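You operate a simulated robot arm through the tools that you are given. There is no shell and no other tool. Be economical: measure what you need, move in short steps, check, and stop when the job is done.

Carry out the task below with a simulated robot arm. There is one attempt and no reset: what you move stays moved.

TASK
Turn the trim knob of the gap checker to -0.2 mm.
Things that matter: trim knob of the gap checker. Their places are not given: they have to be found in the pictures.

It is judged by the outcome, as a careful person would: the job done as asked, and still so three seconds after it is handed in. It fails if anything else is knocked over, pushed out of place, dropped, spilled or broken.

THE ROBOT
A 7-joint arm with a two-finger parallel gripper, fixed in place. Base frame: the origin is at the foot of the arm, x ahead of it, y to its left, z up. Lengths are in mm, angles in degrees, forces in N, time in s.
Its first joint turns from -66.0 to 66.0 degrees. Payload 2.5 kg.
Tool frame: the origin (TCP) lies between the finger pads and is the grasp point; the fingertips stand 23 mm ahead of it; z points along the fingers, y is the line along which they close. The gripper opens to 94 mm. The fingers are 38 mm wide and 10 mm thick; the gripper's body (54 by 96 mm) begins 39 mm behind the TCP.
Orientation is told as [roll, pitch, yaw] about the base's x, y, z axes, in that order, counted from this pose: with the fingers straight down and closing along the base's y, the tool's x points along the base's -x, its y along +y and its z along -z.

THE INTERFACE
- The arm moves only by the tool apply_moves. Its argument "plan" is a list of rows, each an object (a shift or turn left out is 0, a gripper value left out holds the last) with "angular": the turn, a rotation vector about the tool's x, y, z in degrees, a list of three; "travel": the shift along the tool's x, y, z in mm, a list of three; "grip": the opening in per cent of the stroke, from 0 (shut) to 100 (fully open). In form: [{"angular": [rx, ry, rz], "travel": [dx, dy, dz], "grip": grip}, ...]. A call has 1 to 10 rows; each row is the pose to reach, as a shift and turn from the pose commanded when the call began, along the tool's axes at that moment. A row lasts 0.2 s, in which the tool goes at most 50 mm and 8.6 degrees; a call with a longer step from one row to the next is refused whole, and so is a gripper value outside its range. A pose out of reach is approached as far as the arm can. The call stops where the force on the tool passes 40 N (or 10 N more than at its start, if that is more) or the arm is blocked; 0.2 s more then pass. The fingers move at their own pace (about 108 mm/s each) and stop on an object; they squeeze with about 37 N. The grip force told is the motor's: it shows also when the fingers shut on nothing. Time passes only in rows, and 0.2 s behind the last, so rows that repeat a pose let the fingers close. It gives the time, the measured TCP pose, the force on the tool (base axes), the opening and the grip force at its end, in the units of the frame above (readings bear some noise).
- Cameras (640 x 400 px; columns grow to the right, rows downward): "scene" is fixed at [120.4, -395.8, 548.7]; the picture's right is [0.84, -0.55, 0.00], its down [-0.26, -0.40, -0.88] and it looks along [0.48, 0.74, -0.47] (base axes); focal length 314 px, centre (320, 200). "wrist" rides on the gripper at [-39, 0, -44] in the tool frame; the picture's right is [0.00, -1.00, 0.00], its down [0.97, 0.00, -0.24] and it looks along [0.24, 0.00, 0.97] (tool axes); focal length 218 px, centre (320, 200).
- capture(camera): a new picture of that camera. No time passes.
- pixel_to_xyz(camera, pixels): there is no depth. For up to 12 entries [column, row, z] of the newest picture of that camera ("zoom" is the newest enlarged one), the place [x, y] in the base frame at which the ray of that pixel passes the height z, good to about 3 mm, but the place of the scene camera against the robot may be out by one fixed shift of up to 12 mm in any direction. No time passes.
- zoom(camera, box): a new picture of the part [left, top, right, bottom] of that camera's present view, enlarged. No time passes.
- close_job(): hands the job in; it is judged then, once.

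Work in short steps. Measure before you move; look again where a grasp or a placing could have gone wrong, and mend it. You have 60 turns and 22 pictures in all, the two below and enlarged ones among them. Open the gripper and draw the arm clear of the work before you hand the job in, unless the task says otherwise; then end with one line.

The tools are called as name(argument=value, ...) on one line, values as JSON. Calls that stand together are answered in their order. apply_moves: Moves the arm, as the interface text tells. Its arguments: {"type":"object","properties":{"plan":{"type":"array"}},"required":["plan"]} The other tools are called the same way: capture (camera) takes a picture; pixel_to_xyz (camera, pixels) gives the place at which the rays of pixels pass given heights; zoom (camera, box) takes an enlarged picture of a part of a camera's view; close_job () hands the job in.

At the start:

```text
time_s: 0.0
tool_pos: [417.4, -154.5, 315.9]
tcp_rot: [0.0, 0.0, 0.0]
contact_force: [0.5, 0.2, 0.0]
opening: 93.8
finger_force: 0.1
```

scene: 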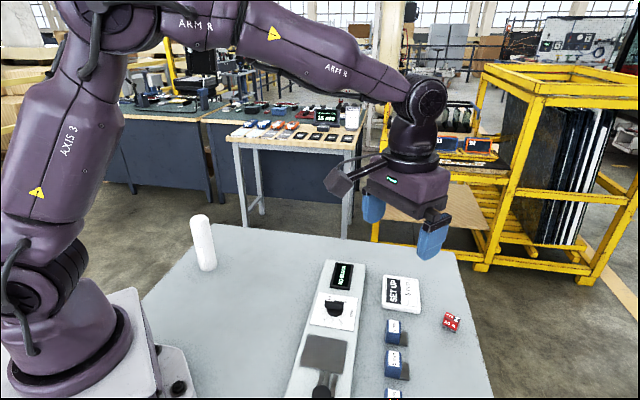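
wrist: 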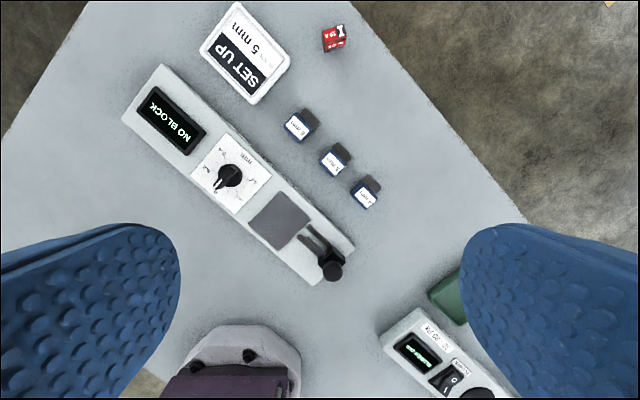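

The gap checker has its knob near wrist pixel (229,177). I'll enlarge both views of it.

zoom(camera="wrist", box=[180, 125, 284, 225])

zoom(camera="scene", box=[290, 250, 440, 344])

pixel_to_xyz(camera="wrist", pixels=[[229, 177, 70], [229, 177, 90], [162, 66, 70], [123, 120, 70], [354, 248, 70], [311, 285, 70], [330, 258, 90]])

```text
4.00 times, centred on (232, 175) of wrist
```

zoom: 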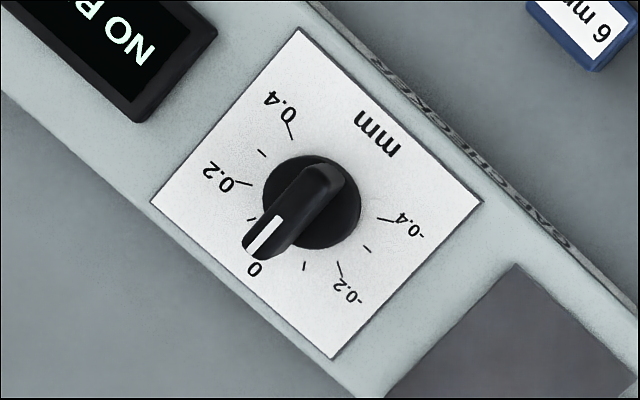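

```text
4.26 times, centred on (365, 297) of scene
```

zoom: 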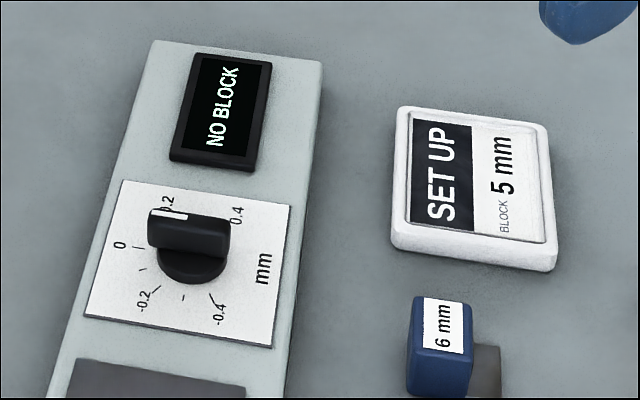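

```text
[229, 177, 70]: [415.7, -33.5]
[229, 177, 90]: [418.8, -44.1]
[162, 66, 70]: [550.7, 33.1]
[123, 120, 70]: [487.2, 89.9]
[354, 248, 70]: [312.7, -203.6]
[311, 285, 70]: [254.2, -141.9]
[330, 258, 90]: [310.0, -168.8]
```

The ticks show about 30° per 0.1 mm, and the knob is now near 0. So -0.2 is about 60° counterclockwise seen from above. I'll move over the knob with the yaw near -43°, so the fingers straddle the bar, and look from closer.

apply_moves(plan=[{"angular": [0, 0, 8.5], "travel": [0, 23, 20]}, {"angular": [0, 0, 17], "travel": [0, 46, 40]}, {"angular": [0, 0, 25.5], "travel": [0, 69, 60]}, {"angular": [0, 0, 34], "travel": [0, 92, 80]}, {"angular": [0, 0, 43], "travel": [0, 116, 100]}])

```text
refused: row 5 steps farther than a row can; nothing moved
```

apply_moves(plan=[{"angular": [0, 0, 8.5], "travel": [0, 23, 20]}, {"angular": [0, 0, 17], "travel": [0, 46, 40]}, {"angular": [0, 0, 25.5], "travel": [0, 69, 60]}, {"angular": [0, 0, 34], "travel": [0, 92, 80]}, {"angular": [0, 0, 42.5], "travel": [0, 116, 100]}, {"angular": [0, 0, 43], "travel": [0, 116, 100]}])

capture(camera="wrist")

```text
time_s: 1.4
tool_pos: [417.8, -40.0, 215.1]
tcp_rot: [0.0, 0.0, -43.2]
contact_force: [0.4, 1.0, 0.0]
opening: 94.0
finger_force: 0.1
```

```text
17 pictures are left
```

wrist: 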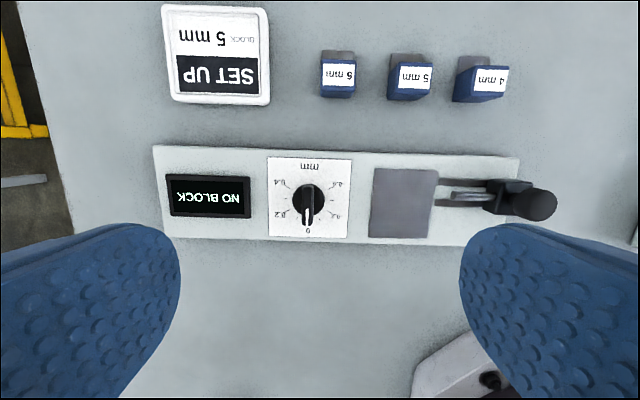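

The knob is now at (308,201). I'll zoom in, and triangulate its height from the two views.

zoom(camera="wrist", box=[256, 150, 360, 250])

pixel_to_xyz(camera="wrist", pixels=[[309, 199, 50], [309, 199, 60], [309, 199, 70], [309, 199, 80], [309, 199, 100], [268, 158, 60], [352, 158, 60], [520, 157, 60], [153, 146, 60]])

pixel_to_xyz(camera="scene", pixels=[[334, 310, 50], [334, 310, 60], [334, 310, 70], [334, 310, 80], [334, 310, 100]])

```text
4.00 times, centred on (308, 200) of wrist
```

zoom: 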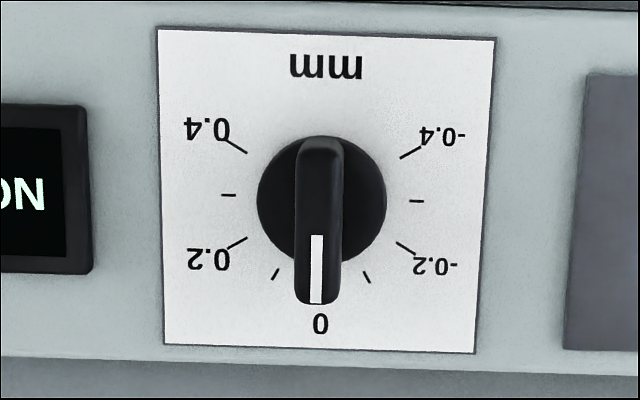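

```text
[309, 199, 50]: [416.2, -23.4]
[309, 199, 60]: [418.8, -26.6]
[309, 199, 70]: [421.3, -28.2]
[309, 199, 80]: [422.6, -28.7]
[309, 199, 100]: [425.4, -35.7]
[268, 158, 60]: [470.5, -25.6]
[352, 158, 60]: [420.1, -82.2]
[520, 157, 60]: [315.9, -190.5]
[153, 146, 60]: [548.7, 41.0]
```

```text
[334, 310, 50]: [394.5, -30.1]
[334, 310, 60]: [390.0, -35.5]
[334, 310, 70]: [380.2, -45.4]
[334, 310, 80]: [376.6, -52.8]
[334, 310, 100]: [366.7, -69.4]
```

Plate centre is about (418,-26), the device top about z≈55, and the bar lies at about -45°. I'll centre, set yaw to -45, narrow the gripper to about 50 mm and descend to about z 130 to re-measure.

apply_moves(plan=[{"angular": [0, 0, 1.0], "travel": [5, 5, 20], "grip": 53}, {"angular": [0, 0, 1.8], "travel": [9.5, 10.5, 45], "grip": 53}, {"angular": [0, 0, 1.8], "travel": [9.5, 10.5, 85], "grip": 53}, {"angular": [0, 0, 1.8], "travel": [9.5, 10.5, 85], "grip": 53}])

capture(camera="wrist")

zoom(camera="scene", box=[270, 220, 430, 320])

```text
time_s: 2.4
tool_pos: [416.4, -26.1, 129.1]
tcp_rot: [0.1, 0.0, -44.8]
contact_force: [-0.5, -0.2, 0.5]
opening: 49.9
finger_force: 0.1
```

```text
15 pictures are left
```

wrist: 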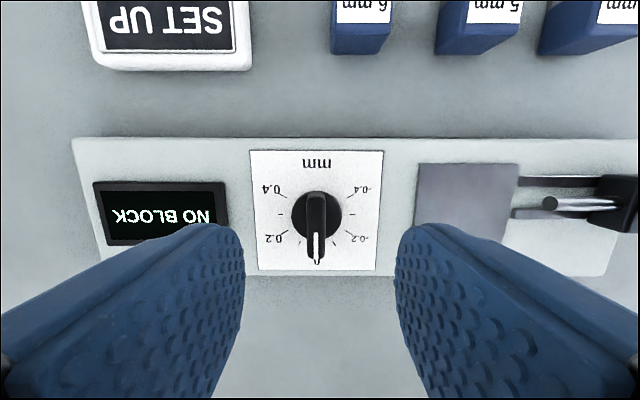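

```text
4.00 times, centred on (350, 270) of scene
```

zoom: 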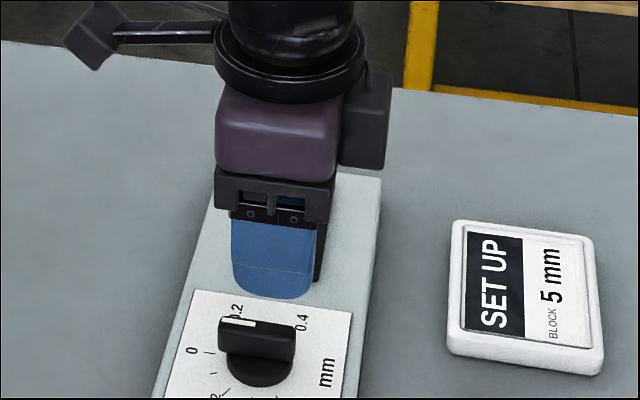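

I'll zoom this view to get exact scale and height.

zoom(camera="wrist", box=[236, 140, 396, 280])

pixel_to_xyz(camera="wrist", pixels=[[317, 214, 50], [317, 214, 60], [317, 214, 80], [250, 151, 55], [384, 151, 55], [377, 270, 55], [259, 270, 55]])

```text
2.86 times, centred on (316, 210) of wrist
```

zoom: 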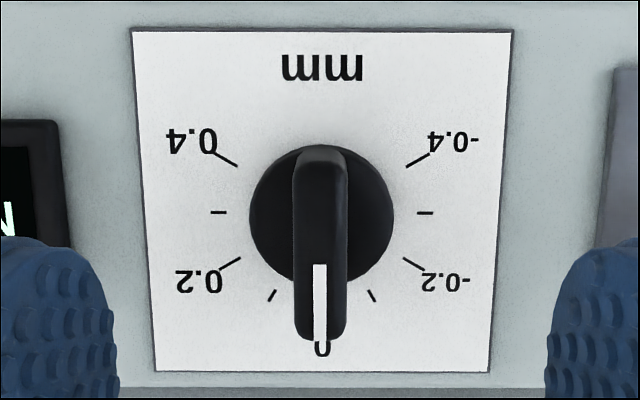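

```text
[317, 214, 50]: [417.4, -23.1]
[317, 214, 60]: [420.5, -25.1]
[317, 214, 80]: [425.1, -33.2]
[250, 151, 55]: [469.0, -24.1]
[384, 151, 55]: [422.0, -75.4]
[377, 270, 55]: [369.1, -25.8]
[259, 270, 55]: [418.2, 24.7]
```

The heights suggest a plate at z≈40–55. The bar is centred at column ~316, almost on the tool axis. I'll descend cautiously to z≈95 and check in the scene view.

apply_moves(plan=[{"travel": [0, 1, 12]}, {"travel": [0, 1, 24]}, {"travel": [0, 1, 36]}, {"travel": [0, 1, 36]}])

zoom(camera="scene", box=[280, 250, 400, 350])

capture(camera="wrist")

```text
time_s: 3.4
tool_pos: [418.1, -24.7, 94.0]
tcp_rot: [0.0, 0.0, -44.9]
contact_force: [0.3, 0.4, -0.4]
opening: 49.7
finger_force: 0.2
```

```text
4.00 times, centred on (340, 300) of scene
```

zoom: 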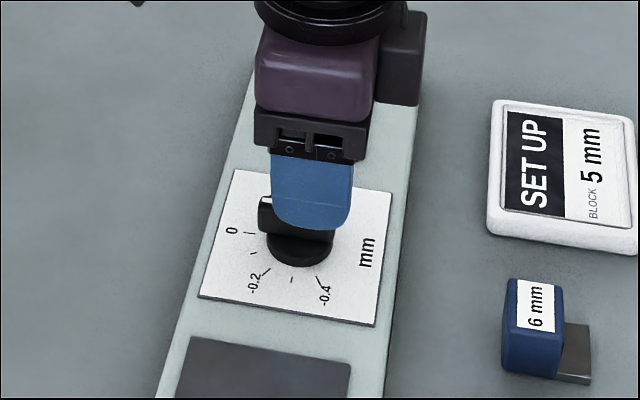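

```text
11 pictures are left
```

wrist: 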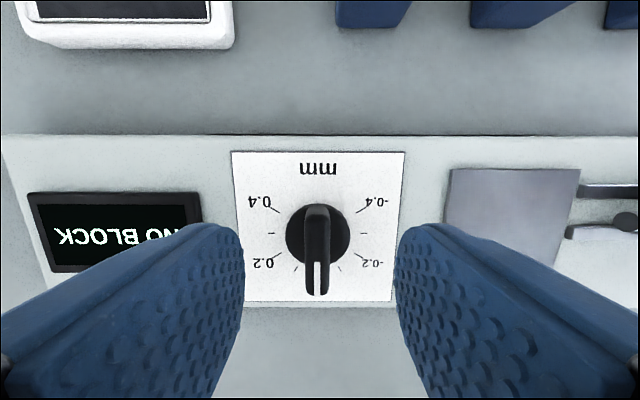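

Fingers straddle the bar (cols 240–398, bar 317). I'll calibrate the scene camera with the fingertip at z=71 to fix the plate and knob heights.

pixel_to_xyz(camera="scene", pixels=[[337.5, 307, 71], [335, 312, 40], [335, 312, 45], [335, 312, 50], [335, 312, 55], [335, 312, 60], [326, 299.5, 60], [326, 299.5, 70], [326, 299.5, 80], [326, 299.5, 90]])

pixel_to_xyz(camera="wrist", pixels=[[318, 232, 40], [318, 232, 50], [318, 232, 60], [316, 294, 60], [316, 294, 70], [316, 294, 80]])

```text
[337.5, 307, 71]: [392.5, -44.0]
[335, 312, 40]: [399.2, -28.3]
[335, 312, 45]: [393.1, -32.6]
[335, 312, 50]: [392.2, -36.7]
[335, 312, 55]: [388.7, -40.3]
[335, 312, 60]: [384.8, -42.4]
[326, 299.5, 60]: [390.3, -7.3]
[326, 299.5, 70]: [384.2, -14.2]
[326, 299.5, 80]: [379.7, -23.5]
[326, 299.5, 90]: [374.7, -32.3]
```

```text
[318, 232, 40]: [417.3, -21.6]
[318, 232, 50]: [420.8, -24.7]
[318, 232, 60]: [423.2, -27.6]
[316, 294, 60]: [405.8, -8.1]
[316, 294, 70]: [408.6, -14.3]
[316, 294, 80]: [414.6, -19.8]
```

The knob centre is about (417,-22), its top at z≈60 and the plate lower. I'll go down 20 mm (tips ≈ z 51) with a small centring correction, then look.

apply_moves(plan=[{"travel": [1, 0.5, 7]}, {"travel": [2, 1, 14]}, {"travel": [2, 1, 20]}, {"travel": [2, 1, 20]}])

zoom(camera="scene", box=[290, 265, 386, 325])

capture(camera="wrist")

```text
time_s: 4.4
tool_pos: [418.2, -20.2, 72.5]
tcp_rot: [0.0, 0.1, -44.8]
contact_force: [-0.5, -0.6, -0.5]
opening: 49.6
finger_force: 0.0
```

```text
6.67 times, centred on (338, 295) of scene
```

zoom: 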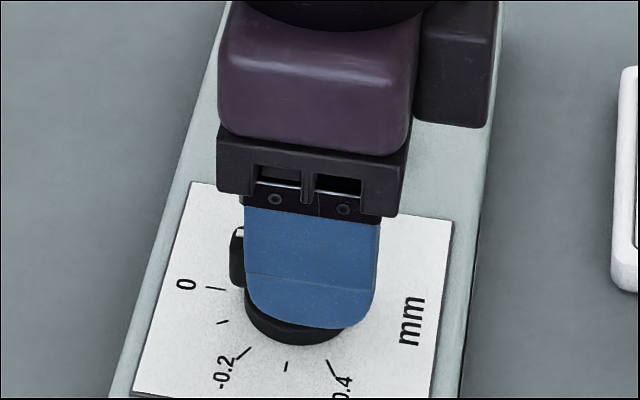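

```text
9 pictures are left
```

wrist: 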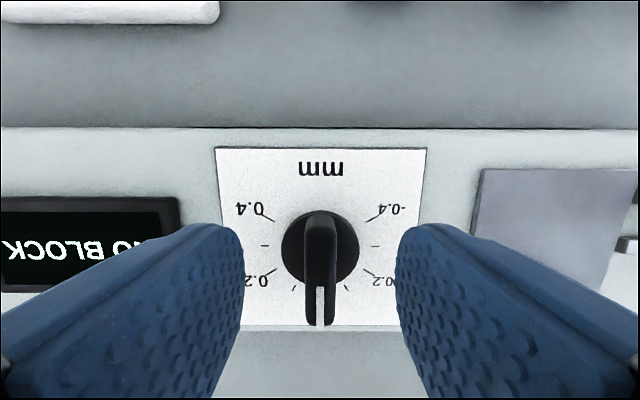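

The bar is centred (col 320). In the scene view the tips are still only about level with the bar's top, with roughly 20 mm to the plate. I'll descend 9 mm more in small steps.

apply_moves(plan=[{"travel": [0, 0, 3]}, {"travel": [0, 0, 6]}, {"travel": [0, 0, 9]}, {"travel": [0, 0, 9]}])

zoom(camera="scene", box=[290, 265, 386, 325])

```text
time_s: 5.4
tool_pos: [418.5, -22.1, 63.6]
tcp_rot: [0.0, 0.0, -44.8]
contact_force: [0.0, 0.0, 0.4]
opening: 49.8
finger_force: 0.1
```

```text
6.67 times, centred on (338, 295) of scene
```

zoom: 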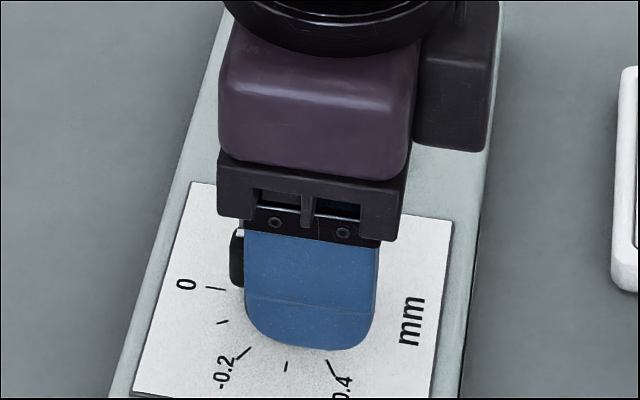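

The tips now overlap roughly the upper half of the bar, above the skirt. I'll close on it.

apply_moves(plan=[{"grip": 30}, {"grip": 15}, {"grip": 5}, {"grip": 0}, {"grip": 0}])

```text
time_s: 6.6
tool_pos: [417.3, -21.1, 64.3]
tcp_rot: [-0.1, -0.1, -44.8]
contact_force: [3.7, 0.8, -3.8]
opening: 11.8
finger_force: 45.6
```

The fingers hold the bar (opening 11.8 mm). I'll turn 30° counterclockwise (tool z −30) first and check.

apply_moves(plan=[{"angular": [0, 0, -6], "grip": 0}, {"angular": [0, 0, -12]}, {"angular": [0, 0, -18]}, {"angular": [0, 0, -24]}, {"angular": [0, 0, -30]}, {"angular": [0, 0, -30]}])

capture(camera="wrist")

```text
time_s: 7.6
tool_pos: [419.6, -19.2, 65.6]
tcp_rot: [0.2, -0.1, -22.5]
contact_force: [2.3, 0.3, -0.3]
opening: 11.8
finger_force: 44.7
stopped in row 4: the force on the tool passed its limit (the readings are from after the stop); the commanded pose is now the measured one
```

```text
7 pictures are left
```

wrist: 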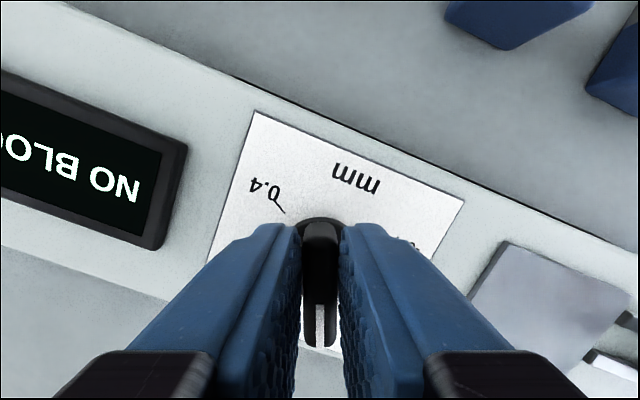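

The turn stopped at about 22° on a force limit, probably from a small offset between tool axis and knob axis. The bar is still gripped square. I'll hold for a moment to get clean readings.

apply_moves(plan=[{"grip": 0}])

apply_moves(plan=[{"grip": 0}])

zoom(camera="wrist", box=[240, 180, 400, 360])

```text
time_s: 8.0
tool_pos: [419.0, -19.3, 64.7]
tcp_rot: [0.3, -0.2, -22.4]
contact_force: [2.1, 0.1, -1.7]
opening: 12.0
finger_force: 45.1
```

```text
time_s: 8.4
tool_pos: [419.5, -19.1, 64.8]
tcp_rot: [0.3, -0.1, -22.4]
contact_force: [1.4, 1.3, -3.9]
opening: 11.9
finger_force: 44.6
```

```text
2.22 times, centred on (320, 270) of wrist
```

zoom: 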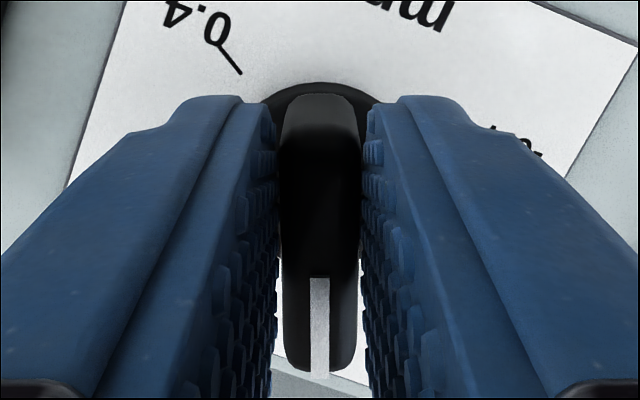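

Readings suggest the knob axis lies about +5 mm along tool x from the TCP. I'll continue turning about that axis.

apply_moves(plan=[{"angular": [0, 0, -5], "travel": [0, 0.44, 0]}, {"angular": [0, 0, -10], "travel": [0.08, 0.87, 0]}, {"angular": [0, 0, -15], "travel": [0.17, 1.3, 0]}, {"angular": [0, 0, -20], "travel": [0.3, 1.71, 0]}, {"angular": [0, 0, -20], "travel": [0.3, 1.71, 0]}])

```text
time_s: 9.6
tool_pos: [419.2, -17.1, 63.7]
tcp_rot: [0.2, -0.3, -2.3]
contact_force: [10.4, 7.3, -15.3]
opening: 11.8
finger_force: 44.2
```

Now at 42.5° of turn with moderate forces. I'll do the remaining 17.5° with a small relief along the force.

apply_moves(plan=[{"angular": [0, 0, -5], "travel": [-0.3, 0.6, 0.2]}, {"angular": [0, 0, -10], "travel": [-0.3, 1.2, 0.3]}, {"angular": [0, 0, -14], "travel": [-0.3, 1.5, 0.3]}, {"angular": [0, 0, -17.5], "travel": [-0.3, 1.8, 0.3]}, {"angular": [0, 0, -17.5], "travel": [-0.3, 1.8, 0.3]}])

```text
time_s: 10.8
tool_pos: [419.6, -14.5, 64.2]
tcp_rot: [0.2, -0.2, 15.2]
contact_force: [-7.3, 14.4, 9.1]
opening: 11.8
finger_force: 44.6
```

Yaw is now 15.2°, which is 60° of turn. I'll release, lift straight up and look.

apply_moves(plan=[{"grip": 25}, {"grip": 50}, {"grip": 50}, {"grip": 50, "travel": [0, 0, -20]}, {"grip": 50, "travel": [0, 0, -50]}, {"grip": 50, "travel": [0, 0, -80]}, {"grip": 50, "travel": [0, 0, -80]}])

zoom(camera="wrist", box=[240, 150, 400, 290])

```text
time_s: 12.4
tool_pos: [417.6, -15.6, 145.9]
tcp_rot: [0.1, -0.2, 15.2]
contact_force: [0.0, -0.6, 0.2]
opening: 47.3
finger_force: 0.1
```

```text
2.86 times, centred on (320, 220) of wrist
```

zoom: 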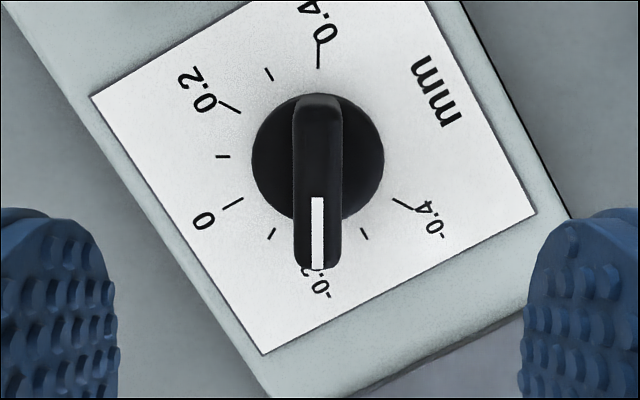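

The pointer sits on -0.2: the 0.4 tick is directly opposite at column 318, and the -0.1 and -0.3 ticks are symmetric at columns 272 and 364. I'll retreat upward and check the scene.

apply_moves(plan=[{"travel": [20, 0, -45]}, {"travel": [50, 0, -85]}, {"travel": [80, 0, -120]}, {"travel": [80, 0, -120]}])

zoom(camera="scene", box=[240, 230, 480, 400])

```text
time_s: 13.4
tool_pos: [342.4, -35.1, 263.2]
tcp_rot: [0.1, -0.3, 15.0]
contact_force: [0.4, 0.5, -0.1]
opening: 47.1
finger_force: 0.0
```

```text
2.35 times, centred on (360, 315) of scene
```

zoom: 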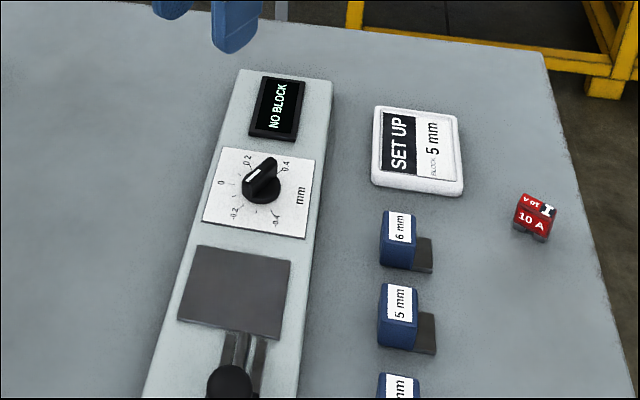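

The checker and everything around it are in place. I'll open the gripper fully before handing in.

apply_moves(plan=[{"grip": 100}, {"grip": 100}, {"grip": 100}])

close_job()

```text
time_s: 14.2
tool_pos: [343.3, -35.5, 262.1]
tcp_rot: [0.0, -0.5, 15.1]
contact_force: [0.1, 0.6, -0.4]
opening: 94.1
finger_force: 0.1
```

```text
The job is handed in.
```

The trim knob of the gap checker now points at -0.2 mm, confirmed in the wrist picture after release; nothing else appears to have moved, and the arm is clear with the gripper open.
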